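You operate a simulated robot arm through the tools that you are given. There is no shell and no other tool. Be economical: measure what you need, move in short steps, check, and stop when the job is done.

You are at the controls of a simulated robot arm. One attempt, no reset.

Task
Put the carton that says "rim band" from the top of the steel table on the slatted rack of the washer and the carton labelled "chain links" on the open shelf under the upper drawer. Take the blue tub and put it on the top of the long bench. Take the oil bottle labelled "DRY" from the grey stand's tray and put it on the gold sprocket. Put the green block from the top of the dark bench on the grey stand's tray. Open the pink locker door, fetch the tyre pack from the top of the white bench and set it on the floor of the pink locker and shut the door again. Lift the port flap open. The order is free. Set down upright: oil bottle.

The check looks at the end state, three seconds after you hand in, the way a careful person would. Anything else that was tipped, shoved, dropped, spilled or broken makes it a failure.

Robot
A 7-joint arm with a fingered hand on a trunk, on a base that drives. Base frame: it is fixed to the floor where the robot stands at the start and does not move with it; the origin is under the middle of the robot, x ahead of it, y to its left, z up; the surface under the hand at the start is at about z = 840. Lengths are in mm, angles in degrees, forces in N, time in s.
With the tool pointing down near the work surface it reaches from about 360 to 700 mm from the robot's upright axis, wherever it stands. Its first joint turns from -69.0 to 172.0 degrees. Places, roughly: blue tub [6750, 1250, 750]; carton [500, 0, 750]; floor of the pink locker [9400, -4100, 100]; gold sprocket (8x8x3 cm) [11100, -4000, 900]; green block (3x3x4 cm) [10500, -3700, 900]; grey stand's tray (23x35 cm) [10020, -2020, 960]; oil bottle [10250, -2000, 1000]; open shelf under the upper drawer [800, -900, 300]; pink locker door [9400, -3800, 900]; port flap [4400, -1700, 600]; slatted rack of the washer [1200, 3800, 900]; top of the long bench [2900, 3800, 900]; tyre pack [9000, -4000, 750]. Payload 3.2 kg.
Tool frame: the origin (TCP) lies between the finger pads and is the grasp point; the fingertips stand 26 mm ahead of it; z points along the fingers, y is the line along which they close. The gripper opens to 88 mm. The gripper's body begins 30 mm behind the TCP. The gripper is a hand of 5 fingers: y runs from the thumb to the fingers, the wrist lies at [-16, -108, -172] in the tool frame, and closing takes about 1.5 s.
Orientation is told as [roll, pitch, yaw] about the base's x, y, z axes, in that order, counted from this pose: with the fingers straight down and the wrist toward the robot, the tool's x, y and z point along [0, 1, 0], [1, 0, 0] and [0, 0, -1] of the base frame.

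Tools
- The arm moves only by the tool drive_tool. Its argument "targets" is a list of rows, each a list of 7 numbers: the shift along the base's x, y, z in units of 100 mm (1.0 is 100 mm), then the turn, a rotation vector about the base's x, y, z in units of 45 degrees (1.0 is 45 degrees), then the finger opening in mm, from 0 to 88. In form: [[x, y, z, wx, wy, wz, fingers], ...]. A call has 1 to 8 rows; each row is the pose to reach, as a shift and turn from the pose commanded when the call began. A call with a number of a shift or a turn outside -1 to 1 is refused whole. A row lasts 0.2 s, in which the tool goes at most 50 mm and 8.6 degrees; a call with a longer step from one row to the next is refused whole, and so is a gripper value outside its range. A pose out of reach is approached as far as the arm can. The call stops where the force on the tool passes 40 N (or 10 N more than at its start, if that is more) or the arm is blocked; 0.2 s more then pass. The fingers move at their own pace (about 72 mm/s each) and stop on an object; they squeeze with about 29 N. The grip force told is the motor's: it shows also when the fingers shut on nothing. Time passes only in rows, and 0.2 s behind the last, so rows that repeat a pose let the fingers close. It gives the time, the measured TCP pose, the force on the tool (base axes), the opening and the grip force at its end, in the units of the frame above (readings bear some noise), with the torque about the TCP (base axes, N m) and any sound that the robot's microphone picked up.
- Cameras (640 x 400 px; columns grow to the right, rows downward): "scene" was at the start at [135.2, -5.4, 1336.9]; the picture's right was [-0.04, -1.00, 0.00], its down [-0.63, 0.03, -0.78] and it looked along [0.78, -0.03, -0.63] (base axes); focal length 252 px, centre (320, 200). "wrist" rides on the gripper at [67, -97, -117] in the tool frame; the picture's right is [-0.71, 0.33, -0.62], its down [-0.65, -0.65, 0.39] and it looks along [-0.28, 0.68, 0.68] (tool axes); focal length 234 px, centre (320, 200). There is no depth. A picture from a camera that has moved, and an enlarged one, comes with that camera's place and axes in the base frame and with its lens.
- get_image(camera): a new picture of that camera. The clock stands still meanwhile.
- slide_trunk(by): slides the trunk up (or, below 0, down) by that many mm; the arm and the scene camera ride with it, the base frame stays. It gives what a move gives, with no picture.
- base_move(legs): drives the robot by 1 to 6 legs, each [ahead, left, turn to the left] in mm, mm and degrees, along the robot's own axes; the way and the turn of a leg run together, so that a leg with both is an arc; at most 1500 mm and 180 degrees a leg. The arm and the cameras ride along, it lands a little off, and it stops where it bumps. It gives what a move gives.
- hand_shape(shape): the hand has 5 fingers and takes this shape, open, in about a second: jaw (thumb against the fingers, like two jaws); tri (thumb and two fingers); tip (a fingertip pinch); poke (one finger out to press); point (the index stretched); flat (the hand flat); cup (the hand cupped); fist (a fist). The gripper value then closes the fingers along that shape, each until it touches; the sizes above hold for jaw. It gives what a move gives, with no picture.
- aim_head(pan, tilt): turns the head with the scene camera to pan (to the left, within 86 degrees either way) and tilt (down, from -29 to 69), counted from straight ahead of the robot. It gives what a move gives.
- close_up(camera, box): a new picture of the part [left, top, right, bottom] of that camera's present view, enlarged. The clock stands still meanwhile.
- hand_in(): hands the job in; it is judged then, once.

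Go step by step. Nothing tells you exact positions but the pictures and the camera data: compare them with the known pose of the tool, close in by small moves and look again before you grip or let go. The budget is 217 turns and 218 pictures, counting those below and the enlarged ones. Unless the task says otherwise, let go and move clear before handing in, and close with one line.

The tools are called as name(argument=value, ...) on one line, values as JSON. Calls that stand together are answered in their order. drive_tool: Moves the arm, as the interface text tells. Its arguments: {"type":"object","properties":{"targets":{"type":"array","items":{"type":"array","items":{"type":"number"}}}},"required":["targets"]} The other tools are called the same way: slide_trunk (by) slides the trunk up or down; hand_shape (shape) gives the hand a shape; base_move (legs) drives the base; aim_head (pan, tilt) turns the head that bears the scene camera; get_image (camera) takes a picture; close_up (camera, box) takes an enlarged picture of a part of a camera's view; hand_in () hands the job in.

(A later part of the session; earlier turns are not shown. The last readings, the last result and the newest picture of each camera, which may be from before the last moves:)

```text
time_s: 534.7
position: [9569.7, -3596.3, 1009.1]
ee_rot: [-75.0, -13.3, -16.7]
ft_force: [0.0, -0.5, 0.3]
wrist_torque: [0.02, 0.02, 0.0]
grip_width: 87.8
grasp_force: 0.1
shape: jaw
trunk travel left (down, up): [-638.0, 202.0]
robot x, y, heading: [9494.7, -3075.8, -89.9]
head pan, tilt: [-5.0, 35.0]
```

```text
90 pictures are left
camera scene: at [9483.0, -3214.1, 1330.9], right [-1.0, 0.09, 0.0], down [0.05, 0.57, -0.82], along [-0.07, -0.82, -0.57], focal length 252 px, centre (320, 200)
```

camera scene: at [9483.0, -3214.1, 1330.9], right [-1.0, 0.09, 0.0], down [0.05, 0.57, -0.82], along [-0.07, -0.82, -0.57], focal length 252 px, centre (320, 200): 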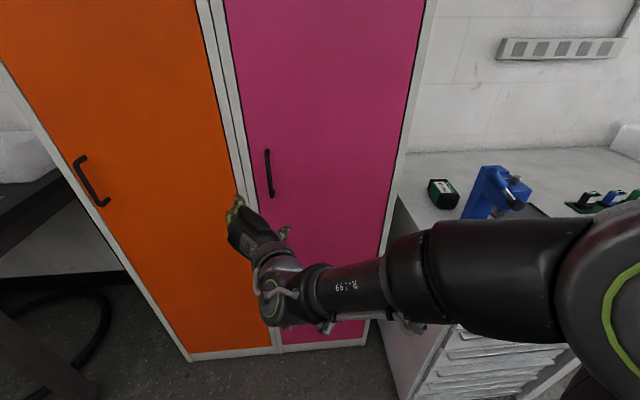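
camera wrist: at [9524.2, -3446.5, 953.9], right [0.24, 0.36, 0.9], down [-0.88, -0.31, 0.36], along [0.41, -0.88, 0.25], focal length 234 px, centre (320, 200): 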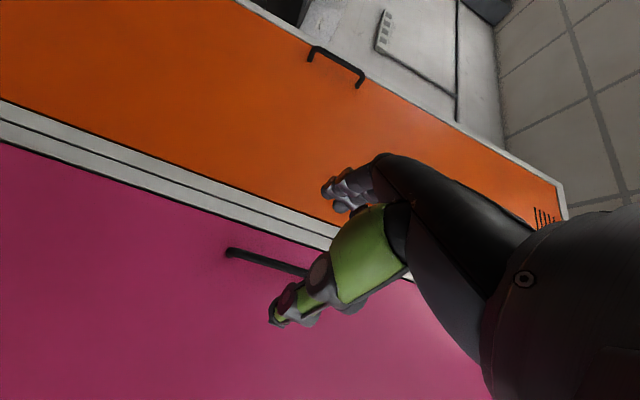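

Handle bar estimated at x≈9566, y≈−3790, z 948–1084, lined up with the open jaws. I advance most of the way and look.

base_move(legs=[[135, 0, 0]])

get_image(camera="wrist")

close_up(camera="scene", box=[200, 100, 360, 200])

```text
time_s: 536.0
position: [9570.3, -3730.8, 1008.8]
ee_rot: [-75.0, -13.1, -16.6]
ft_force: [-0.1, -0.1, -0.5]
wrist_torque: [0.0, 0.0, -0.03]
grip_width: 87.8
grasp_force: 0.1
shape: jaw
trunk travel left (down, up): [-638.0, 202.0]
robot x, y, heading: [9486.7, -3208.0, -90.0]
head pan, tilt: [-5.0, 35.0]
```

```text
89 pictures are left
camera wrist: at [9523.7, -3580.7, 953.6], right [0.24, 0.36, 0.9], down [-0.88, -0.31, 0.36], along [0.41, -0.88, 0.25], focal length 234 px, centre (320, 200)
```

wrist: 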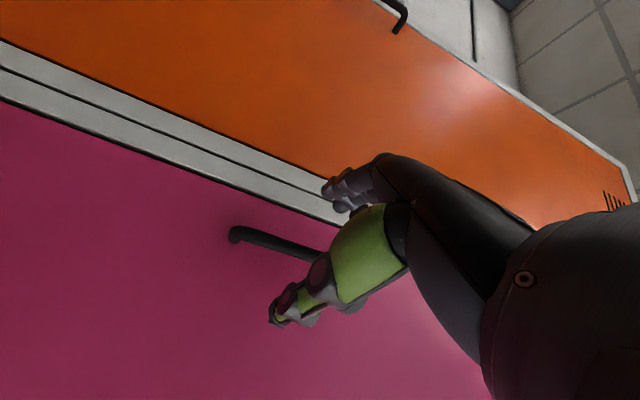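

```text
4.00 times, centred on (280, 150) of scene
camera zoom: at [9482.5, -3348.5, 1330.8], right [-1.0, 0.09, 0.0], down [0.05, 0.57, -0.82], along [-0.07, -0.82, -0.57], focal length 1008 px, centre (480, 400)
```

zoom: 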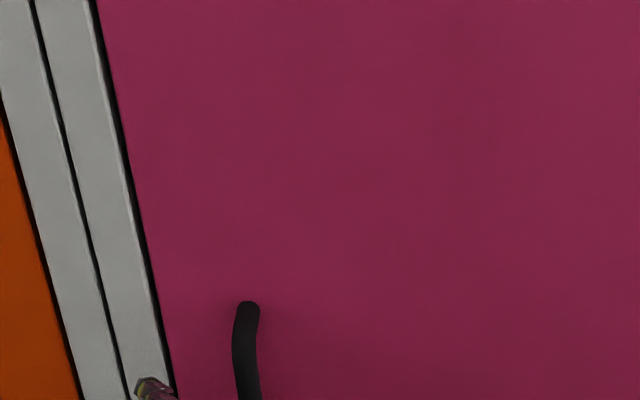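

The handle is between thumb and fingers. I advance 50 mm and close on it.

base_move(legs=[[48, 0, 0]])

drive_tool(targets=[[0, 0, 0, 0, 0, 0, 0], [0, 0, 0, 0, 0, 0, 0], [0, 0, 0, 0, 0, 0, 0], [0, 0, 0, 0, 0, 0, 0], [0, 0, 0, 0, 0, 0, 0], [0, 0, 0, 0, 0, 0, 0], [0, 0, 0, 0, 0, 0, 0]])

get_image(camera="wrist")

```text
time_s: 537.0
position: [9575.2, -3765.1, 1009.4]
ee_rot: [-75.1, -13.0, -15.4]
ft_force: [-0.7, 4.1, 1.3]
wrist_torque: [-0.11, -0.06, 0.14]
grip_width: 87.7
grasp_force: 0.1
shape: jaw
trunk travel left (down, up): [-638.0, 202.0]
robot x, y, heading: [9493.6, -3247.9, -90.1]
head pan, tilt: [-5.0, 35.0]
stopped in leg 1: the force on the tool passed its limit at 49 N (the readings are from after the stop); the commanded pose is now the measured one
```

```text
time_s: 538.6
position: [9571.0, -3767.3, 1007.6]
ee_rot: [-74.8, -13.1, -15.6]
ft_force: [-10.4, 6.6, -3.1]
wrist_torque: [0.18, 0.01, -0.23]
grip_width: 15.9
grasp_force: 28.7
shape: jaw
trunk travel left (down, up): [-638.0, 202.0]
robot x, y, heading: [9489.8, -3248.4, -90.1]
head pan, tilt: [-5.0, 35.0]
```

```text
87 pictures are left
camera wrist: at [9523.0, -3617.8, 953.2], right [0.24, 0.37, 0.9], down [-0.87, -0.32, 0.36], along [0.42, -0.87, 0.24], focal length 234 px, centre (320, 200)
```

wrist: 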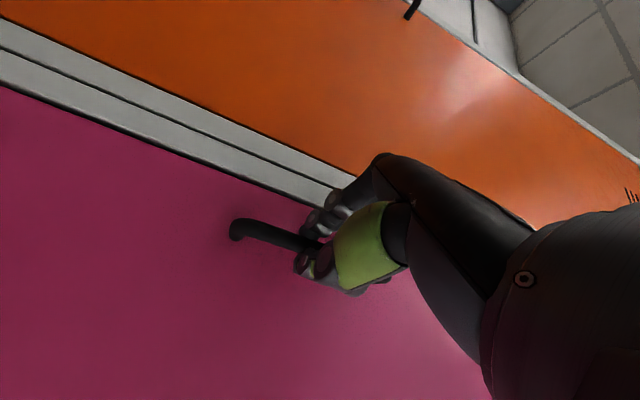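

The handle is gripped (16 mm). I pull it gently along its arc with the base.

base_move(legs=[[-70, -6, 0]])

base_move(legs=[[-60, -20, 0]])

get_image(camera="wrist")

```text
time_s: 539.6
position: [9561.8, -3699.5, 1007.5]
ee_rot: [-74.7, -13.2, -15.9]
ft_force: [-22.6, -6.2, -4.6]
wrist_torque: [0.07, 0.02, -0.21]
grip_width: 13.6
grasp_force: 28.9
shape: jaw
trunk travel left (down, up): [-638.0, 202.0]
robot x, y, heading: [9482.9, -3184.7, -90.6]
head pan, tilt: [-5.0, 35.0]
```

```text
time_s: 540.6
position: [9538.5, -3641.6, 1006.2]
ee_rot: [-74.5, -13.1, -16.2]
ft_force: [-23.6, -12.7, -1.7]
wrist_torque: [-0.09, 0.02, 0.08]
grip_width: 12.1
grasp_force: 28.5
shape: jaw
trunk travel left (down, up): [-638.0, 202.0]
robot x, y, heading: [9463.1, -3121.6, -90.1]
head pan, tilt: [-5.0, 35.0]
```

```text
86 pictures are left
camera wrist: at [9491.9, -3491.4, 951.8], right [0.24, 0.36, 0.9], down [-0.88, -0.32, 0.36], along [0.41, -0.88, 0.24], focal length 234 px, centre (320, 200)
```

wrist: 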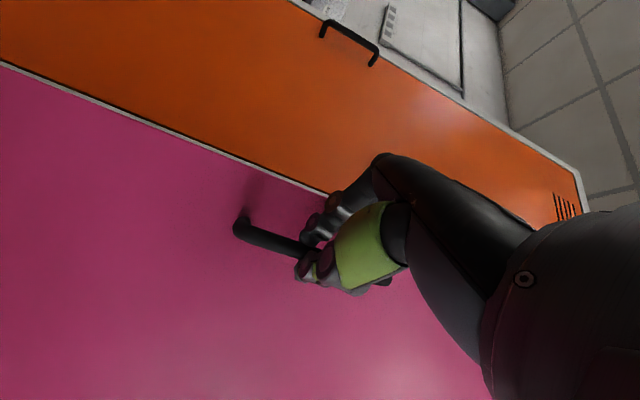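

The door comes along. I pull a bit further, then release.

base_move(legs=[[-95, -58, 0]])

drive_tool(targets=[[0, 0, 0, 0, 0, 0, 50], [0, 0, 0, 0, 0, 0, 88], [0, 0, 0, 0, 0, 0, 88], [0, 0, 0, 0, 0, 0, 88]])

base_move(legs=[[-120, 0, 0]])

get_image(camera="scene")

```text
time_s: 541.8
position: [9489.3, -3541.5, 1007.6]
ee_rot: [-74.8, -12.8, -16.0]
ft_force: [-0.4, -1.0, 0.2]
wrist_torque: [-0.02, -0.01, -0.01]
grip_width: 13.1
grasp_force: 29.3
shape: jaw
trunk travel left (down, up): [-638.0, 202.0]
robot x, y, heading: [9407.8, -3022.4, -90.2]
head pan, tilt: [-5.0, 35.0]
```

```text
time_s: 542.8
position: [9487.8, -3541.5, 1007.3]
ee_rot: [-75.1, -12.9, -15.9]
ft_force: [0.1, -0.2, 0.8]
wrist_torque: [0.03, 0.02, -0.01]
grip_width: 88.0
grasp_force: 0.2
shape: jaw
trunk travel left (down, up): [-638.0, 202.0]
robot x, y, heading: [9409.6, -3023.3, -90.5]
head pan, tilt: [-5.0, 35.0]
```

```text
time_s: 544.1
position: [9487.2, -3420.6, 1008.6]
ee_rot: [-74.9, -12.8, -16.1]
ft_force: [0.3, 0.9, 0.6]
wrist_torque: [-0.02, 0.01, -0.01]
grip_width: 87.8
grasp_force: 0.1
shape: jaw
trunk travel left (down, up): [-638.0, 202.0]
robot x, y, heading: [9408.3, -2904.2, -90.2]
head pan, tilt: [-5.0, 35.0]
```

```text
85 pictures are left
camera scene: at [9399.5, -3040.7, 1331.0], right [-1.0, 0.09, 0.0], down [0.05, 0.57, -0.82], along [-0.07, -0.82, -0.57], focal length 252 px, centre (320, 200)
```

scene: 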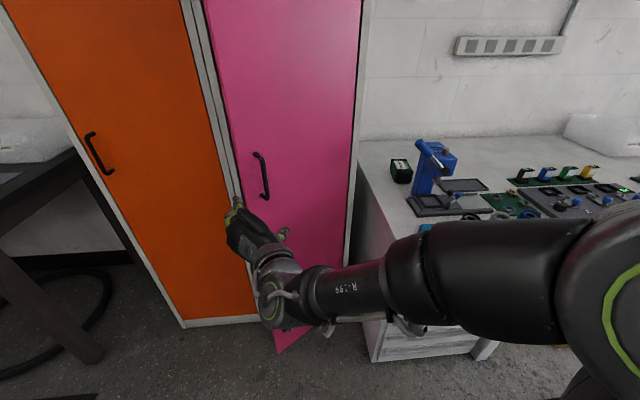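

The grip slipped off with the door ~29° open (edge at about (9551, −3627)). I close the hand and go around the edge to push the door from inside.

drive_tool(targets=[[0, 0, 0, 0, 0, 0, 20], [0, 0, 0, 0, 0, 0, 0], [0, 0, 0, 0, 0, 0, 0], [0, 0, 0, 0, 0, 0, 0], [0, 0, 0, 0, 0, 0, 0]])

base_move(legs=[[130, 0, 0], [0, 165, 0]])

base_move(legs=[[165, 0, 0]])

aim_head(pan=0, tilt=40)

get_image(camera="scene")

```text
time_s: 545.3
position: [9487.4, -3420.2, 1007.5]
ee_rot: [-74.9, -12.8, -16.0]
ft_force: [0.1, 0.1, 0.0]
wrist_torque: [0.01, -0.01, 0.01]
grip_width: 0.0
grasp_force: 29.4
shape: jaw
trunk travel left (down, up): [-638.0, 202.0]
robot x, y, heading: [9405.6, -2905.3, -90.0]
head pan, tilt: [-5.0, 35.0]
```

```text
time_s: 547.6
position: [9648.1, -3554.2, 1007.5]
ee_rot: [-74.9, -12.7, -16.0]
ft_force: [0.0, 0.3, -0.8]
wrist_torque: [0.0, 0.03, -0.03]
grip_width: 0.0
grasp_force: 28.7
shape: jaw
trunk travel left (down, up): [-638.0, 202.0]
robot x, y, heading: [9567.4, -3039.0, -90.3]
head pan, tilt: [-5.0, 35.0]
```

```text
time_s: 549.0
position: [9646.8, -3717.6, 1007.6]
ee_rot: [-74.8, -12.7, -16.0]
ft_force: [-0.5, -1.0, 0.0]
wrist_torque: [0.0, 0.02, -0.01]
grip_width: 0.1
grasp_force: 29.7
shape: jaw
trunk travel left (down, up): [-638.0, 202.0]
robot x, y, heading: [9565.1, -3200.0, -90.1]
head pan, tilt: [-5.0, 35.0]
```

```text
time_s: 549.7
position: [9647.9, -3716.9, 1008.5]
ee_rot: [-75.0, -12.9, -16.0]
ft_force: [-0.1, -0.3, 0.1]
wrist_torque: [0.0, 0.02, 0.01]
grip_width: 0.1
grasp_force: 29.2
shape: jaw
trunk travel left (down, up): [-638.0, 202.0]
robot x, y, heading: [9569.0, -3199.2, -89.9]
head pan, tilt: [0.0, 40.0]
```

```text
84 pictures are left
camera scene: at [9565.4, -3334.5, 1323.4], right [-1.0, 0.0, 0.0], down [0.0, 0.64, -0.77], along [0.0, -0.77, -0.64], focal length 252 px, centre (320, 200)
```

scene: 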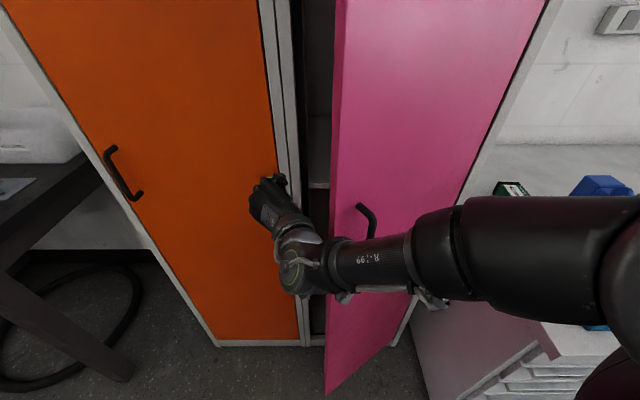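

The hand is beyond the door's edge. I sweep it rightward and back along the edge's arc to push the door open.

base_move(legs=[[0, -40, 0], [-80, -55, 0], [-60, -85, 0]])

get_image(camera="scene")

```text
time_s: 550.7
position: [9617.8, -3711.2, 1006.7]
ee_rot: [-74.7, -12.7, -14.8]
ft_force: [0.5, 1.0, 1.2]
wrist_torque: [0.06, 0.04, -0.1]
grip_width: 0.1
grasp_force: 29.3
shape: jaw
trunk travel left (down, up): [-638.0, 202.0]
robot x, y, heading: [9528.2, -3199.4, -89.9]
head pan, tilt: [0.0, 40.0]
stopped in leg 1: the force on the tool passed its limit at 45 N (the readings are from after the stop); the commanded pose is now the measured one
```

```text
83 pictures are left
camera scene: at [9529.8, -3333.8, 1323.5], right [-1.0, 0.0, 0.0], down [0.0, 0.64, -0.77], along [0.0, -0.77, -0.64], focal length 252 px, centre (320, 200)
```

scene: 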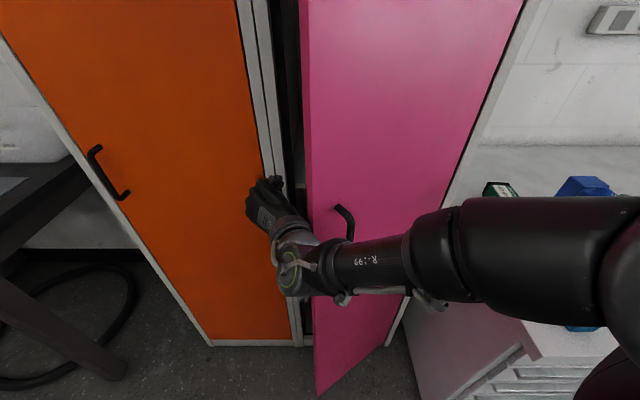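

The palm pressed on the door's edge. I yaw the hand so the fingers hook in behind the door, then pull.

drive_tool(targets=[[0.1, 0, 0, 0, 0, -0.15, 0], [0.1, 0, 0, 0, 0, -0.3, 0], [0.1, 0, 0, 0, 0, -0.45, 0], [0.1, 0, 0, 0, 0, -0.6, 0], [0.1, 0, 0, 0, 0, -0.75, 0], [-0.2, 0, 0, 0, 0, -0.75, 0], [-0.5, 0, 0, 0, 0, -0.75, 0]])

get_image(camera="scene")

```text
time_s: 552.3
position: [9569.5, -3712.0, 1005.6]
ee_rot: [-74.8, -12.8, -48.6]
ft_force: [1.2, 0.1, -0.3]
wrist_torque: [0.01, -0.01, -0.01]
grip_width: 0.0
grasp_force: 29.0
shape: jaw
trunk travel left (down, up): [-638.0, 202.0]
robot x, y, heading: [9532.2, -3197.9, -90.0]
head pan, tilt: [0.0, 40.0]
```

```text
82 pictures are left
camera scene: at [9529.7, -3334.3, 1323.4], right [-1.0, 0.0, 0.0], down [0.0, 0.64, -0.77], along [0.0, -0.77, -0.64], focal length 252 px, centre (320, 200)
```

scene: 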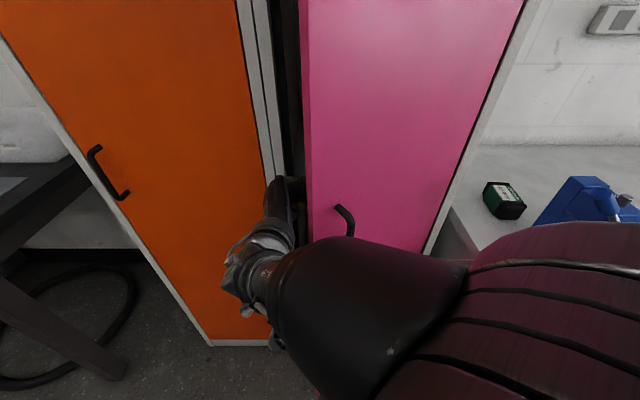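

The fingers are hooked behind the door. I pull back and to the right with the base.

base_move(legs=[[-90, -40, 0], [-70, -80, 0]])

get_image(camera="scene")

```text
time_s: 554.2
position: [9449.5, -3553.3, 1005.3]
ee_rot: [-74.8, -12.7, -48.5]
ft_force: [-0.3, 0.5, 0.7]
wrist_torque: [0.01, 0.01, 0.03]
grip_width: 0.0
grasp_force: 28.9
shape: jaw
trunk travel left (down, up): [-638.0, 202.0]
robot x, y, heading: [9408.5, -3036.8, -90.1]
head pan, tilt: [0.0, 40.0]
```

```text
81 pictures are left
camera scene: at [9408.0, -3173.9, 1323.4], right [-1.0, 0.0, 0.0], down [0.0, 0.64, -0.77], along [0.0, -0.77, -0.64], focal length 252 px, centre (320, 200)
```

scene: 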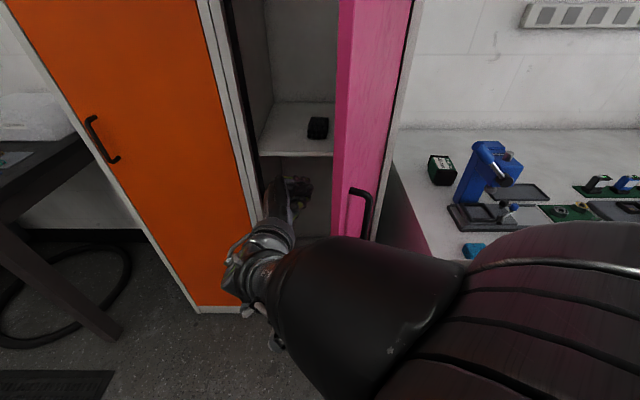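

The door is at ~60°, and I see a shelf inside with space beneath. I push it further to about 90°.

base_move(legs=[[-35, -95, 0], [0, -70, 0]])

get_image(camera="scene")

```text
time_s: 556.0
position: [9283.6, -3518.6, 1004.3]
ee_rot: [-74.7, -12.7, -48.5]
ft_force: [-1.1, -0.4, 0.0]
wrist_torque: [0.01, 0.0, 0.03]
grip_width: 0.0
grasp_force: 29.3
shape: jaw
trunk travel left (down, up): [-638.0, 202.0]
robot x, y, heading: [9246.4, -2999.1, -90.1]
head pan, tilt: [0.0, 40.0]
```

```text
80 pictures are left
camera scene: at [9243.1, -3139.4, 1323.4], right [-1.0, 0.0, 0.0], down [0.0, 0.64, -0.77], along [0.0, -0.77, -0.64], focal length 252 px, centre (320, 200)
```

scene: 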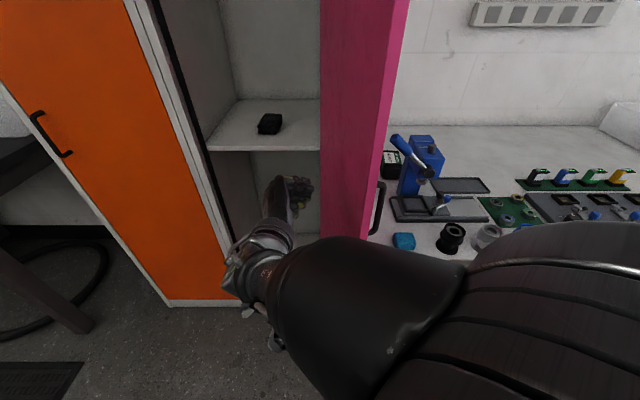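

The door stands at about 90°. I withdraw the hand, drive before the bench, and turn the hand to fingers-down with the jaws closing along x.

base_move(legs=[[0, 120, 0], [-350, 0, 0]])

drive_tool(targets=[[0, 0, 0, 0, 0, 0.18, 40], [0, 0, 0, 0, 0, 0.36, 88], [0, 0, 0, 0, 0, 0.54, 88], [0, 0, 0, 0, 0, 0.72, 88], [0, 0, 0, 0, 0, 0.9, 88], [0, 0, 0, 0, 0, 1.0, 88]])

drive_tool(targets=[[0, 0, 0, 0, 0.14, 0.04, 88], [0, 0, 0, 0, 0.282, 0.078, 88]])

drive_tool(targets=[[0, 0, 0, 0.18, 0, 0, 88], [0, 0, 0, 0.36, 0, 0, 88], [0, 0, 0, 0.54, 0, 0, 88], [0, 0, 0, 0.72, 0, 0, 88], [0, 0, 0, 0.85, 0, 0, 88]])

drive_tool(targets=[[0, 0, 0, 0.18, 0, 0, 88], [0, 0, 0, 0.36, 0, 0, 88], [0, 0, 0, 0.54, 0, 0, 88], [0, 0, 0, 0.72, 0, 0, 88], [0, 0, 0, 0.81, 0, 0, 88]])

```text
time_s: 558.6
position: [9384.0, -3281.3, 977.4]
ee_rot: [-72.2, -9.9, -50.4]
ft_force: [0.6, -1.0, 0.7]
wrist_torque: [0.04, -0.01, -0.05]
grip_width: 0.1
grasp_force: 28.8
shape: jaw
trunk travel left (down, up): [-638.0, 202.0]
robot x, y, heading: [9367.6, -2766.9, -91.5]
head pan, tilt: [0.0, 40.0]
stopped in leg 2: the robot was blocked; the commanded pose is now the measured one
```

```text
time_s: 560.2
position: [9435.3, -3236.4, 983.1]
ee_rot: [-70.1, -11.7, -11.7]
ft_force: [0.6, 0.1, 0.4]
wrist_torque: [0.03, 0.02, 0.01]
grip_width: 88.1
grasp_force: 0.1
shape: jaw
out of reach, approached as far as the arm can: row 5, 6
trunk travel left (down, up): [-638.0, 202.0]
robot x, y, heading: [9365.0, -2775.5, -91.7]
head pan, tilt: [0.0, 40.0]
stopped in row 6: the arm was blocked; the commanded pose is now the measured one
```

```text
time_s: 561.0
position: [9433.8, -3224.3, 986.5]
ee_rot: [-73.3, 0.7, -7.9]
ft_force: [0.6, -0.6, 1.0]
wrist_torque: [0.02, 0.02, 0.03]
grip_width: 88.1
grasp_force: 0.1
shape: jaw
trunk travel left (down, up): [-638.0, 202.0]
robot x, y, heading: [9367.4, -2775.4, -92.1]
head pan, tilt: [0.0, 40.0]
stopped in row 2: the arm was blocked; the commanded pose is now the measured one
```

```text
time_s: 562.4
position: [9431.8, -3216.9, 993.0]
ee_rot: [-35.8, 5.0, -5.8]
ft_force: [0.4, -0.3, -1.0]
wrist_torque: [0.04, 0.0, 0.0]
grip_width: 88.3
grasp_force: 0.1
shape: jaw
trunk travel left (down, up): [-638.0, 202.0]
robot x, y, heading: [9367.9, -2782.1, -92.6]
head pan, tilt: [0.0, 40.0]
stopped in row 5: the arm was blocked; the commanded pose is now the measured one
```

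```text
time_s: 563.8
position: [9431.3, -3213.1, 995.2]
ee_rot: [0.5, 7.2, -1.6]
ft_force: [0.0, 0.3, 1.4]
wrist_torque: [0.02, 0.0, -0.02]
grip_width: 88.1
grasp_force: 0.0
shape: jaw
trunk travel left (down, up): [-638.0, 202.0]
robot x, y, heading: [9365.2, -2781.4, -92.3]
head pan, tilt: [0.0, 40.0]
stopped in row 5: the arm was blocked; the commanded pose is now the measured one
```

Something behind me (the bike in the stand) was touched while backing. I move forward away from it and look to that side.

base_move(legs=[[120, 0, 0], [0, -250, 2.3]])

aim_head(pan=86, tilt=30)

get_image(camera="scene")

```text
time_s: 566.4
position: [9204.8, -3293.2, 1003.4]
ee_rot: [-1.0, 7.8, 1.0]
ft_force: [-0.2, 0.5, -0.2]
wrist_torque: [0.03, -0.01, 0.01]
grip_width: 88.1
grasp_force: 0.1
shape: jaw
trunk travel left (down, up): [-638.0, 202.0]
robot x, y, heading: [9113.1, -2889.7, -89.8]
head pan, tilt: [0.0, 40.0]
```

```text
time_s: 568.0
position: [9205.0, -3293.3, 1003.0]
ee_rot: [-1.1, 7.8, 0.9]
ft_force: [0.1, 0.2, -0.4]
wrist_torque: [0.0, 0.03, 0.01]
grip_width: 88.1
grasp_force: 0.1
shape: jaw
trunk travel left (down, up): [-638.0, 202.0]
robot x, y, heading: [9113.3, -2887.7, -89.9]
head pan, tilt: [85.9, 30.0]
```

```text
79 pictures are left
camera scene: at [9203.3, -2947.1, 1338.7], right [-0.07, -1.0, 0.0], down [-0.5, 0.03, -0.87], along [0.86, -0.06, -0.5], focal length 252 px, centre (320, 200)
```

scene: 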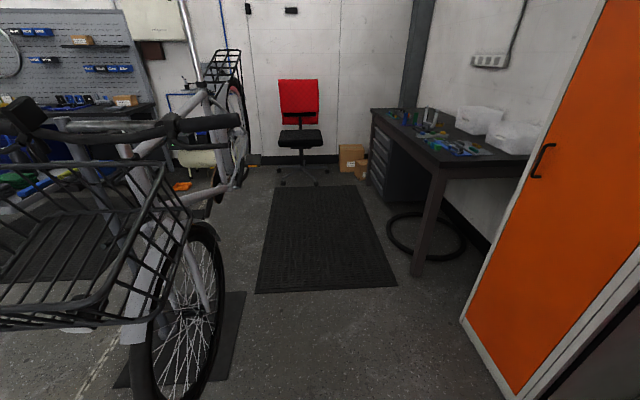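

The bike still stands upright; I'll keep clear of it. The tyre pack is behind the press, so I'll reach past the press's right side: raise, straighten the tool, and take up a diagonal stance.

slide_trunk(by=195)

base_move(legs=[[0, -423, 0], [340, 0, 0], [0, 0, 20]])

drive_tool(targets=[[0, 0, 0, 0, -0.08, -0.15, 88], [0, 0, 0, 0, -0.17, -0.3, 88], [0, 0, 0, 0, -0.17, -0.45, 88]])

aim_head(pan=10, tilt=40)

get_image(camera="scene")

get_image(camera="wrist")

```text
time_s: 570.2
position: [9206.2, -3294.4, 1199.1]
ee_rot: [-0.9, 7.8, 0.9]
ft_force: [0.6, 0.5, 0.6]
wrist_torque: [0.02, -0.03, 0.01]
grip_width: 87.9
grasp_force: 0.0
shape: jaw
trunk travel left (down, up): [-833.0, 7.0]
robot x, y, heading: [9116.3, -2886.4, -89.8]
head pan, tilt: [85.9, 30.0]
```

```text
time_s: 575.7
position: [8912.2, -3577.5, 1198.5]
ee_rot: [-0.9, 7.8, 20.9]
ft_force: [0.0, 0.5, 0.5]
wrist_torque: [0.01, 0.01, 0.0]
grip_width: 88.0
grasp_force: 0.2
shape: jaw
trunk travel left (down, up): [-833.0, 7.0]
robot x, y, heading: [8687.9, -3227.7, -69.5]
head pan, tilt: [85.9, 30.0]
```

```text
time_s: 576.5
position: [8914.1, -3576.8, 1198.6]
ee_rot: [-2.4, 0.3, 0.4]
ft_force: [-0.6, -0.6, -0.2]
wrist_torque: [-0.02, -0.02, 0.0]
grip_width: 88.1
grasp_force: 0.1
shape: jaw
trunk travel left (down, up): [-833.0, 7.0]
robot x, y, heading: [8686.6, -3232.1, -69.6]
head pan, tilt: [85.9, 30.0]
```

```text
time_s: 578.0
position: [8912.9, -3577.8, 1199.4]
ee_rot: [-2.4, 0.5, 0.5]
ft_force: [-0.3, -0.3, 0.0]
wrist_torque: [-0.02, 0.01, 0.02]
grip_width: 88.2
grasp_force: 0.0
shape: jaw
trunk travel left (down, up): [-833.0, 7.0]
robot x, y, heading: [8688.4, -3229.2, -69.9]
head pan, tilt: [10.0, 40.0]
```

```text
78 pictures are left
camera scene: at [8747.2, -3351.3, 1518.4], right [-0.86, -0.5, 0.0], down [-0.32, 0.55, -0.77], along [0.39, -0.66, -0.64], focal length 252 px, centre (320, 200)
```

scene: 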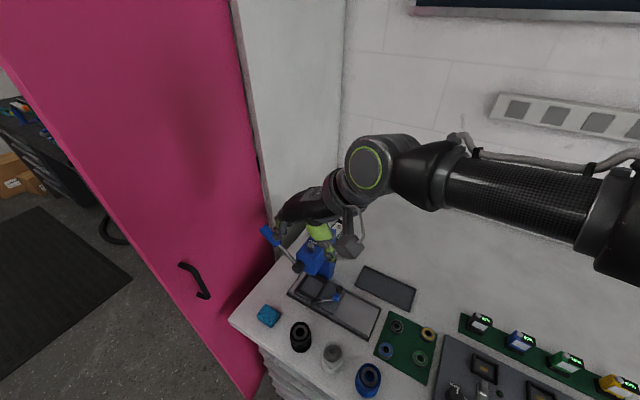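

```text
77 pictures are left
camera wrist: at [8815.8, -3507.6, 1313.3], right [0.34, -0.68, 0.65], down [-0.65, -0.67, -0.36], along [0.68, -0.3, -0.67], focal length 234 px, centre (320, 200)
```

wrist: 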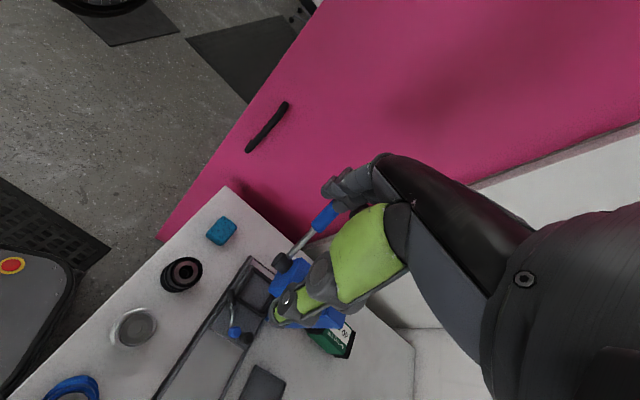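

The pack's estimated spot (8973, −3865) is confirmed from above. I extend the arm high over the press to it.

drive_tool(targets=[[0.1, -0.45, 0, 0.02, 0, 0, 88], [0.2, -0.9, 0, 0.05, 0, 0, 88]])

drive_tool(targets=[[0.1, -0.45, 0, 0, 0, 0, 88], [0.2, -0.9, 0, 0, 0, 0, 88]])

drive_tool(targets=[[0.1, -0.45, 0, 0, 0, 0, 88], [0.2, -0.9, 0, 0, 0, 0, 88]])

get_image(camera="wrist")

```text
time_s: 578.6
position: [8932.2, -3670.9, 1195.2]
ee_rot: [0.0, 0.4, 0.7]
ft_force: [0.2, -0.2, 0.2]
wrist_torque: [0.04, 0.02, 0.06]
grip_width: 88.0
grasp_force: 0.1
shape: jaw
trunk travel left (down, up): [-833.0, 7.0]
robot x, y, heading: [8687.7, -3230.5, -69.8]
head pan, tilt: [10.0, 40.0]
```

```text
time_s: 579.2
position: [8955.4, -3758.2, 1196.8]
ee_rot: [0.1, 0.4, 0.6]
ft_force: [1.1, 0.6, -0.3]
wrist_torque: [-0.02, 0.0, -0.01]
grip_width: 87.9
grasp_force: 0.2
shape: jaw
trunk travel left (down, up): [-833.0, 7.0]
robot x, y, heading: [8684.7, -3231.9, -69.7]
head pan, tilt: [10.0, 40.0]
```

```text
time_s: 579.8
position: [8951.4, -3779.6, 1196.5]
ee_rot: [-0.2, 0.3, 0.8]
ft_force: [-0.3, 0.6, 0.7]
wrist_torque: [-0.01, -0.02, 0.0]
grip_width: 88.2
grasp_force: 0.1
shape: jaw
out of reach, approached as far as the arm can: row 1, 2
trunk travel left (down, up): [-833.0, 7.0]
robot x, y, heading: [8688.8, -3227.1, -70.0]
head pan, tilt: [10.0, 40.0]
```

```text
76 pictures are left
camera wrist: at [8855.4, -3714.1, 1313.4], right [0.34, -0.7, 0.62], down [-0.65, -0.66, -0.38], along [0.68, -0.27, -0.68], focal length 234 px, centre (320, 200)
```

wrist: 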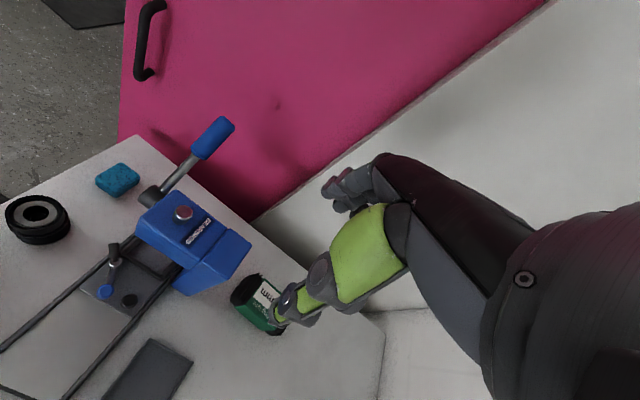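

The reach ends short at this height. I shift the base closer and leftward, lower to just above the press height, and extend again.

base_move(legs=[[35, 65, 0]])

slide_trunk(by=-90)

drive_tool(targets=[[-0.2, -0.3, 0, 0, 0, 0, 88], [-0.4, -0.65, 0, 0, 0, 0, 88], [-0.4, -0.7, 0, 0, 0, 0, 88]])

get_image(camera="wrist")

```text
time_s: 580.8
position: [9027.0, -3792.0, 1195.8]
ee_rot: [-0.2, 0.4, 0.6]
ft_force: [0.6, -0.5, -0.7]
wrist_torque: [-0.03, 0.0, 0.03]
grip_width: 87.9
grasp_force: 0.1
shape: jaw
trunk travel left (down, up): [-833.0, 7.0]
robot x, y, heading: [8761.2, -3240.7, -69.8]
head pan, tilt: [10.0, 40.0]
```

```text
time_s: 582.1
position: [9026.4, -3792.9, 1105.2]
ee_rot: [-0.2, 0.3, 0.6]
ft_force: [0.2, -0.3, -0.3]
wrist_torque: [0.04, 0.01, -0.02]
grip_width: 88.1
grasp_force: 0.0
shape: jaw
trunk travel left (down, up): [-743.0, 97.0]
robot x, y, heading: [8759.4, -3239.6, -69.6]
head pan, tilt: [10.0, 40.0]
```

```text
time_s: 582.9
position: [8977.3, -3821.5, 1102.4]
ee_rot: [-0.1, 0.2, 0.5]
ft_force: [-0.8, -1.2, -0.2]
wrist_torque: [-0.01, 0.0, -0.01]
grip_width: 88.0
grasp_force: 0.1
shape: jaw
out of reach, approached as far as the arm can: row 1, 2, 3
trunk travel left (down, up): [-743.0, 97.0]
robot x, y, heading: [8760.3, -3241.3, -69.8]
head pan, tilt: [10.0, 40.0]
```

```text
75 pictures are left
camera wrist: at [8880.2, -3755.2, 1220.1], right [0.34, -0.7, 0.62], down [-0.65, -0.66, -0.38], along [0.68, -0.27, -0.68], focal length 234 px, centre (320, 200)
```

wrist: 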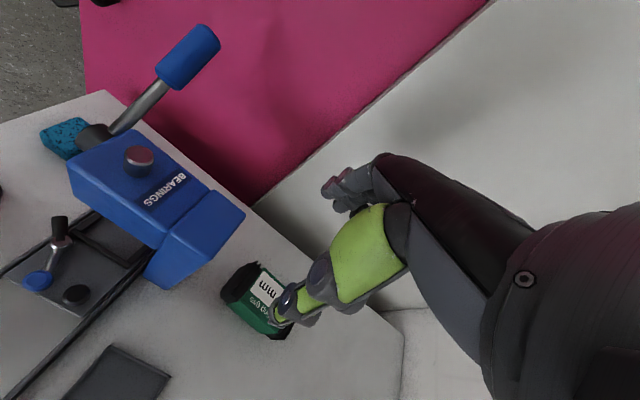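

The pack lies about y −3829…−3932, x≈8977. I lower with the arm while reaching the remaining 35 mm.

drive_tool(targets=[[0, 0, -0.4, 0, 0, 0, 88], [0, -0.1, -0.8, 0, 0, 0, 88], [0, -0.2, -1.0, 0, 0, 0, 88]])

get_image(camera="wrist")

```text
time_s: 583.7
position: [8977.9, -3841.4, 998.7]
ee_rot: [-0.2, 0.3, 0.4]
ft_force: [0.0, 0.2, -0.3]
wrist_torque: [0.0, -0.04, 0.0]
grip_width: 87.7
grasp_force: 0.0
shape: jaw
trunk travel left (down, up): [-743.0, 97.0]
robot x, y, heading: [8760.6, -3242.5, -70.2]
head pan, tilt: [10.0, 40.0]
```

```text
74 pictures are left
camera wrist: at [8882.4, -3776.2, 1115.2], right [0.34, -0.7, 0.62], down [-0.65, -0.66, -0.38], along [0.68, -0.28, -0.68], focal length 234 px, centre (320, 200)
```

wrist: 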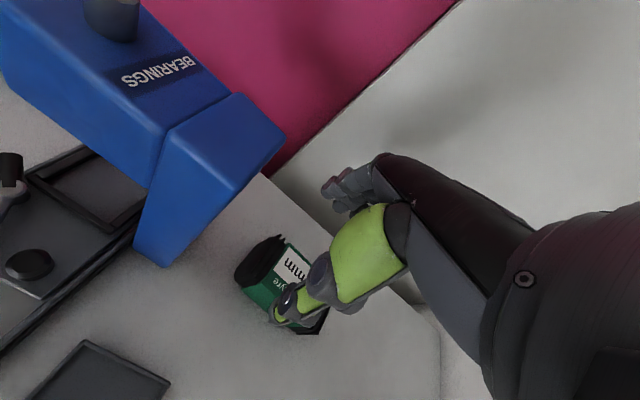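

I go further down and forward over the pack.

drive_tool(targets=[[0.02, -0.1, -0.4, 0, 0, 0, 88], [0.03, -0.22, -0.7, 0, 0, 0, 88], [0.03, -0.25, -0.88, 0, 0, 0, 88]])

get_image(camera="wrist")

```text
time_s: 584.5
position: [8981.0, -3842.8, 918.0]
ee_rot: [-0.2, 0.3, 0.4]
ft_force: [0.2, 0.2, -0.5]
wrist_torque: [-0.03, 0.05, -0.03]
grip_width: 87.9
grasp_force: 0.1
shape: jaw
out of reach, approached as far as the arm can: row 1, 2, 3
trunk travel left (down, up): [-743.0, 97.0]
robot x, y, heading: [8759.5, -3238.4, -69.6]
head pan, tilt: [10.0, 40.0]
```

```text
73 pictures are left
camera wrist: at [8884.6, -3778.0, 1034.9], right [0.34, -0.7, 0.62], down [-0.65, -0.66, -0.38], along [0.68, -0.27, -0.68], focal length 234 px, centre (320, 200)
```

wrist: 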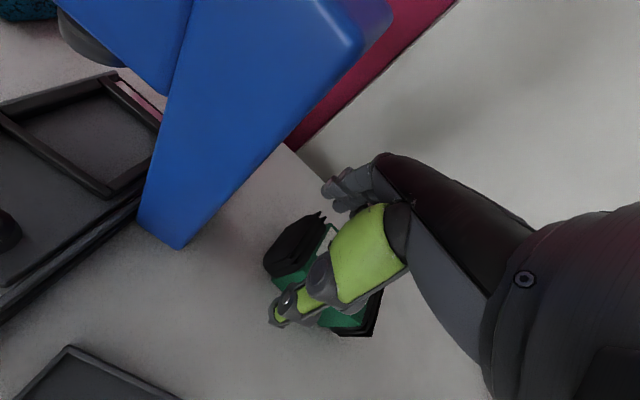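

At the reach limit (y −3843), which still covers ~60 mm of the pack; x is centred (pack 8948–9012). I lower with the trunk.

slide_trunk(by=-35)

get_image(camera="wrist")

```text
time_s: 585.2
position: [8981.8, -3842.8, 882.3]
ee_rot: [-0.2, 0.5, 0.7]
ft_force: [1.9, 0.2, 1.5]
wrist_torque: [-0.02, -0.11, 0.09]
grip_width: 87.6
grasp_force: 0.1
shape: jaw
trunk travel left (down, up): [-708.0, 132.0]
robot x, y, heading: [8761.7, -3239.5, -69.7]
head pan, tilt: [10.0, 40.0]
```

```text
72 pictures are left
camera wrist: at [8885.1, -3777.1, 1000.1], right [0.34, -0.7, 0.62], down [-0.65, -0.66, -0.38], along [0.68, -0.27, -0.68], focal length 234 px, centre (320, 200)
```

wrist: 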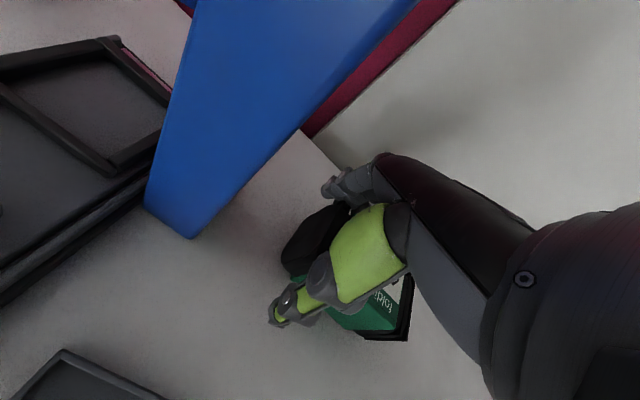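

The pack is between thumb and fingers. I close.

drive_tool(targets=[[0, 0, 0, 0, 0, 0, 60], [0, 0, 0, 0, 0, 0, 30], [0, 0, 0, 0, 0, 0, 30], [0, 0, 0, 0, 0, 0, 30], [0, 0, 0, 0, 0, 0, 30], [0, 0, 0, 0, 0, 0, 30]])

slide_trunk(by=60)

get_image(camera="wrist")

```text
time_s: 586.6
position: [8981.2, -3843.4, 882.8]
ee_rot: [0.0, 0.2, 0.6]
ft_force: [0.2, 1.6, 0.2]
wrist_torque: [-0.09, -0.1, 0.1]
grip_width: 41.5
grasp_force: 29.0
shape: jaw
trunk travel left (down, up): [-708.0, 132.0]
robot x, y, heading: [8763.1, -3239.2, -69.3]
head pan, tilt: [10.0, 40.0]
```

```text
time_s: 587.6
position: [8981.0, -3844.3, 942.2]
ee_rot: [0.0, 0.4, 0.5]
ft_force: [-0.8, 0.3, -4.4]
wrist_torque: [0.23, -0.01, -0.02]
grip_width: 41.1
grasp_force: 29.0
shape: jaw
trunk travel left (down, up): [-768.0, 72.0]
robot x, y, heading: [8760.9, -3237.6, -69.8]
head pan, tilt: [10.0, 40.0]
```

```text
71 pictures are left
camera wrist: at [8884.8, -3778.7, 1059.3], right [0.34, -0.7, 0.62], down [-0.65, -0.66, -0.38], along [0.68, -0.27, -0.68], focal length 234 px, centre (320, 200)
```

wrist: 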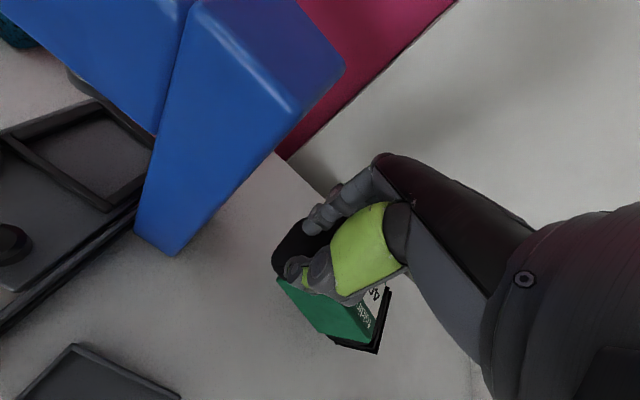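

The pack is held (41 mm) and lifted. I raise high above the press before retracting.

slide_trunk(by=72)

drive_tool(targets=[[0, 0.0, 0.45, 0, 0, 0, 30], [0, 0.1, 0.9, 0, 0, 0, 30], [0, 0.15, 1.0, 0, 0, 0, 30]])

drive_tool(targets=[[0, 0.1, 0.4, 0, 0, 0, 30], [0, 0.2, 0.7, 0, 0, 0, 30]])

get_image(camera="scene")

```text
time_s: 588.8
position: [8980.7, -3843.6, 1013.6]
ee_rot: [0.0, 0.3, 0.6]
ft_force: [-0.5, -0.7, -3.8]
wrist_torque: [0.22, 0.02, -0.01]
grip_width: 41.4
grasp_force: 28.9
shape: jaw
trunk travel left (down, up): [-840.0, 0.0]
robot x, y, heading: [8764.0, -3239.9, -69.8]
head pan, tilt: [10.0, 40.0]
```

```text
time_s: 589.5
position: [8982.7, -3828.7, 1115.0]
ee_rot: [-0.1, 0.4, 0.7]
ft_force: [0.0, 0.1, -4.4]
wrist_torque: [0.28, 0.0, -0.04]
grip_width: 41.3
grasp_force: 29.1
shape: jaw
trunk travel left (down, up): [-840.0, 0.0]
robot x, y, heading: [8761.8, -3240.3, -69.9]
head pan, tilt: [10.0, 40.0]
```

```text
time_s: 590.1
position: [8979.7, -3808.6, 1184.2]
ee_rot: [-0.1, 0.4, 0.6]
ft_force: [-0.3, -0.3, -4.1]
wrist_torque: [0.26, 0.04, -0.03]
grip_width: 41.3
grasp_force: 29.4
shape: jaw
trunk travel left (down, up): [-840.0, 0.0]
robot x, y, heading: [8761.2, -3238.0, -69.6]
head pan, tilt: [10.0, 40.0]
```

```text
70 pictures are left
camera scene: at [8820.7, -3362.3, 1525.0], right [-0.86, -0.5, 0.0], down [-0.32, 0.56, -0.77], along [0.39, -0.66, -0.64], focal length 252 px, centre (320, 200)
```

scene: 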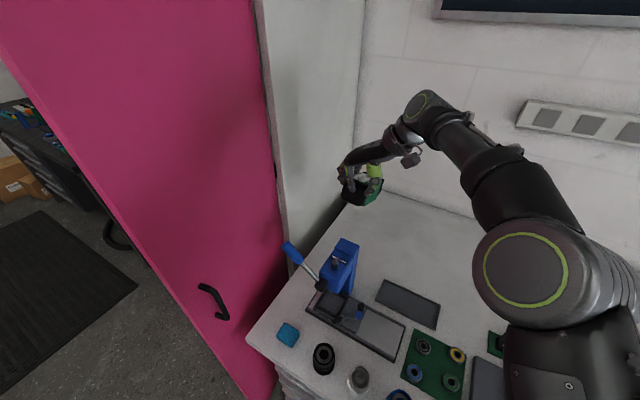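

I retract over the press, then travel with the arm ahead along y≈−3020 to the front of the lockers.

base_move(legs=[[-330, 0, 0], [0, 0, 69.8]])

drive_tool(targets=[[0, 0, 0, 0, 0, -0.18, 30], [0, 0, 0, 0, 0, -0.36, 30], [0, 0, 0, 0, 0, -0.54, 30], [0, 0, 0, 0, 0, -0.72, 30], [0, 0, 0, 0, 0, -0.9, 30], [0, 0, 0, 0, 0, -1.0, 30]])

aim_head(pan=0, tilt=30)

get_image(camera="scene")

```text
time_s: 595.4
position: [9254.7, -2911.5, 1184.9]
ee_rot: [-0.1, 0.3, 70.7]
ft_force: [0.2, 0.1, -3.6]
wrist_torque: [0.06, 0.22, 0.01]
grip_width: 41.4
grasp_force: 29.0
shape: jaw
trunk travel left (down, up): [-840.0, 0.0]
robot x, y, heading: [8641.2, -2927.7, 0.6]
head pan, tilt: [10.0, 40.0]
```

```text
time_s: 596.8
position: [9252.9, -2910.7, 1183.6]
ee_rot: [-0.1, 0.3, 25.6]
ft_force: [-0.4, 0.3, -4.5]
wrist_torque: [0.16, 0.08, -0.01]
grip_width: 41.3
grasp_force: 29.3
shape: jaw
trunk travel left (down, up): [-840.0, 0.0]
robot x, y, heading: [8646.0, -2924.8, 0.4]
head pan, tilt: [10.0, 40.0]
```

```text
time_s: 597.5
position: [9253.5, -2911.7, 1182.9]
ee_rot: [-0.1, 0.5, 25.8]
ft_force: [-0.1, 0.0, -4.6]
wrist_torque: [0.19, 0.11, 0.02]
grip_width: 41.2
grasp_force: 28.5
shape: jaw
trunk travel left (down, up): [-840.0, 0.0]
robot x, y, heading: [8647.8, -2926.6, 0.4]
head pan, tilt: [0.0, 30.0]
```

```text
69 pictures are left
camera scene: at [8785.8, -2925.6, 1540.2], right [0.01, -1.0, 0.0], down [-0.5, 0.0, -0.87], along [0.87, 0.01, -0.5], focal length 252 px, centre (320, 200)
```

scene: 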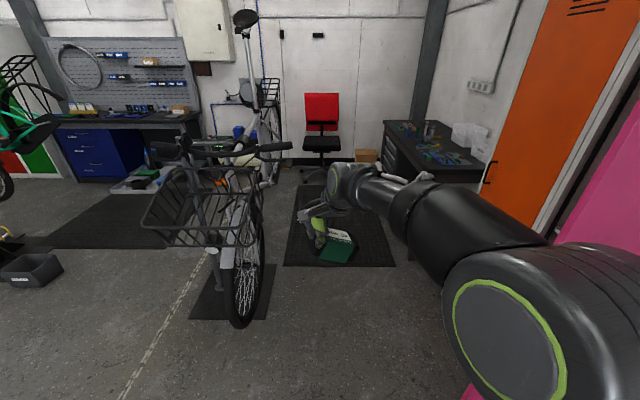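

The way is clear between the bike's basket and the open door. I drive through carefully.

base_move(legs=[[0, -85, -0.4], [1000, 0, 0]])

base_move(legs=[[0, 0, -116]])

aim_head(pan=0, tilt=40)

get_image(camera="scene")

```text
time_s: 603.5
position: [10278.2, -2955.9, 1184.1]
ee_rot: [-0.1, 0.4, 27.7]
ft_force: [1.4, -0.4, -4.1]
wrist_torque: [0.16, 0.11, 0.02]
grip_width: 41.7
grasp_force: 29.2
shape: jaw
trunk travel left (down, up): [-840.0, 0.0]
robot x, y, heading: [9669.0, -2993.0, 2.2]
head pan, tilt: [0.0, 30.0]
```

```text
time_s: 608.8
position: [9434.6, -3549.2, 1184.1]
ee_rot: [-0.1, 0.5, -88.5]
ft_force: [0.5, 0.3, -4.9]
wrist_torque: [0.03, -0.17, 0.03]
grip_width: 41.0
grasp_force: 28.6
shape: jaw
trunk travel left (down, up): [-840.0, 0.0]
robot x, y, heading: [9671.4, -2990.0, -113.7]
head pan, tilt: [0.0, 30.0]
```

```text
time_s: 609.5
position: [9434.5, -3550.4, 1183.4]
ee_rot: [-0.1, 0.5, -88.5]
ft_force: [1.6, 0.3, -4.3]
wrist_torque: [0.02, -0.18, -0.01]
grip_width: 41.0
grasp_force: 28.6
shape: jaw
trunk travel left (down, up): [-840.0, 0.0]
robot x, y, heading: [9671.7, -2986.3, -113.8]
head pan, tilt: [0.0, 40.0]
```

```text
68 pictures are left
camera scene: at [9615.8, -3116.1, 1524.9], right [-0.92, 0.4, 0.0], down [0.26, 0.59, -0.77], along [-0.31, -0.7, -0.64], focal length 252 px, centre (320, 200)
```

scene: 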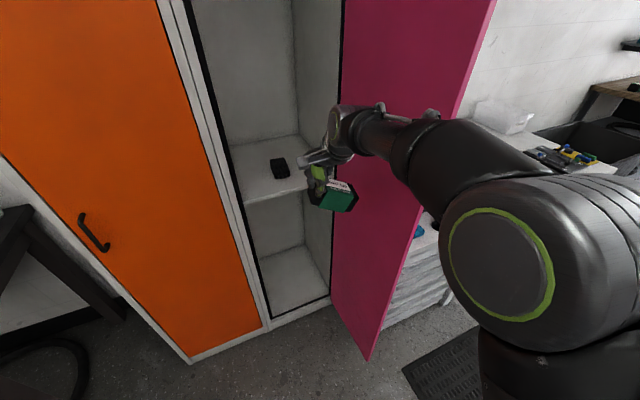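

I see the locker's floor under the shelf. I lower the trunk here in front, then move in.

slide_trunk(by=-400)

slide_trunk(by=-400)

base_move(legs=[[352, 218, -5.2]])

aim_head(pan=0, tilt=30)

get_image(camera="scene")

get_image(camera="wrist")

```text
time_s: 613.3
position: [9433.8, -3549.0, 784.4]
ee_rot: [-0.1, 0.4, -88.6]
ft_force: [1.0, 0.1, -4.4]
wrist_torque: [0.01, -0.17, -0.02]
grip_width: 41.0
grasp_force: 29.0
shape: jaw
trunk travel left (down, up): [-440.0, 400.0]
robot x, y, heading: [9667.6, -2987.8, -113.8]
head pan, tilt: [0.0, 40.0]
```

```text
time_s: 617.1
position: [9434.3, -3549.9, 383.7]
ee_rot: [-0.1, 0.5, -88.5]
ft_force: [0.3, -0.4, -3.6]
wrist_torque: [0.02, -0.19, 0.01]
grip_width: 41.0
grasp_force: 29.5
shape: jaw
trunk travel left (down, up): [-40.0, 800.0]
robot x, y, heading: [9668.5, -2987.8, -113.8]
head pan, tilt: [0.0, 40.0]
```

```text
time_s: 619.6
position: [9421.0, -3923.4, 384.0]
ee_rot: [-0.1, 0.4, -93.7]
ft_force: [-1.2, 0.1, -4.5]
wrist_torque: [0.0, -0.21, 0.0]
grip_width: 41.1
grasp_force: 29.2
shape: jaw
trunk travel left (down, up): [-40.0, 800.0]
robot x, y, heading: [9709.1, -3390.0, -119.2]
head pan, tilt: [0.0, 40.0]
```

```text
time_s: 620.4
position: [9420.4, -3924.1, 383.1]
ee_rot: [-0.1, 0.6, -93.7]
ft_force: [0.3, 0.8, -3.9]
wrist_torque: [0.01, -0.21, -0.01]
grip_width: 41.1
grasp_force: 28.7
shape: jaw
trunk travel left (down, up): [-40.0, 800.0]
robot x, y, heading: [9710.9, -3391.6, -119.1]
head pan, tilt: [0.0, 30.0]
```

```text
67 pictures are left
camera scene: at [9640.5, -3513.6, 740.2], right [-0.87, 0.49, 0.0], down [0.24, 0.44, -0.87], along [-0.42, -0.76, -0.5], focal length 252 px, centre (320, 200)
```

scene: 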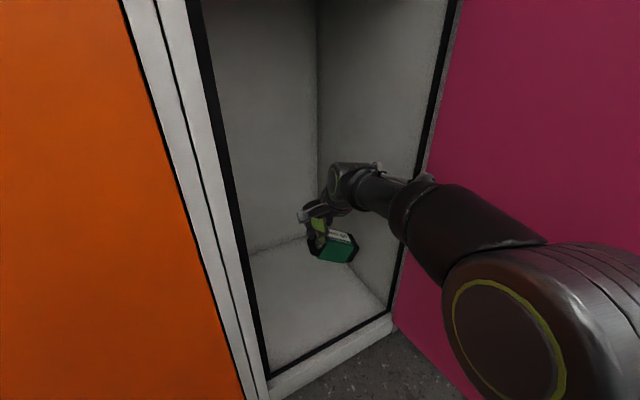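

```text
66 pictures are left
camera wrist: at [9495.1, -3832.6, 501.1], right [-0.73, -0.29, 0.62], down [-0.6, 0.7, -0.38], along [-0.32, -0.65, -0.68], focal length 234 px, centre (320, 200)
```

wrist: 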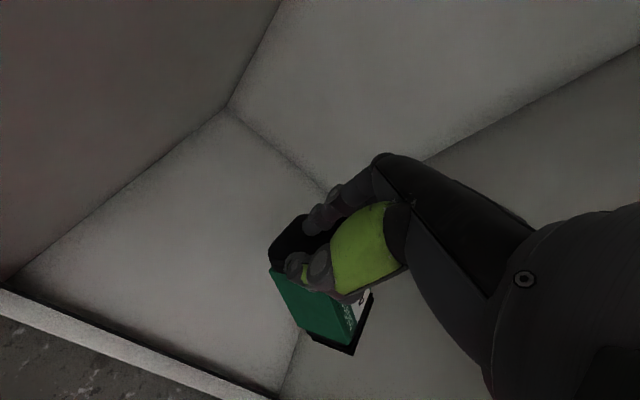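

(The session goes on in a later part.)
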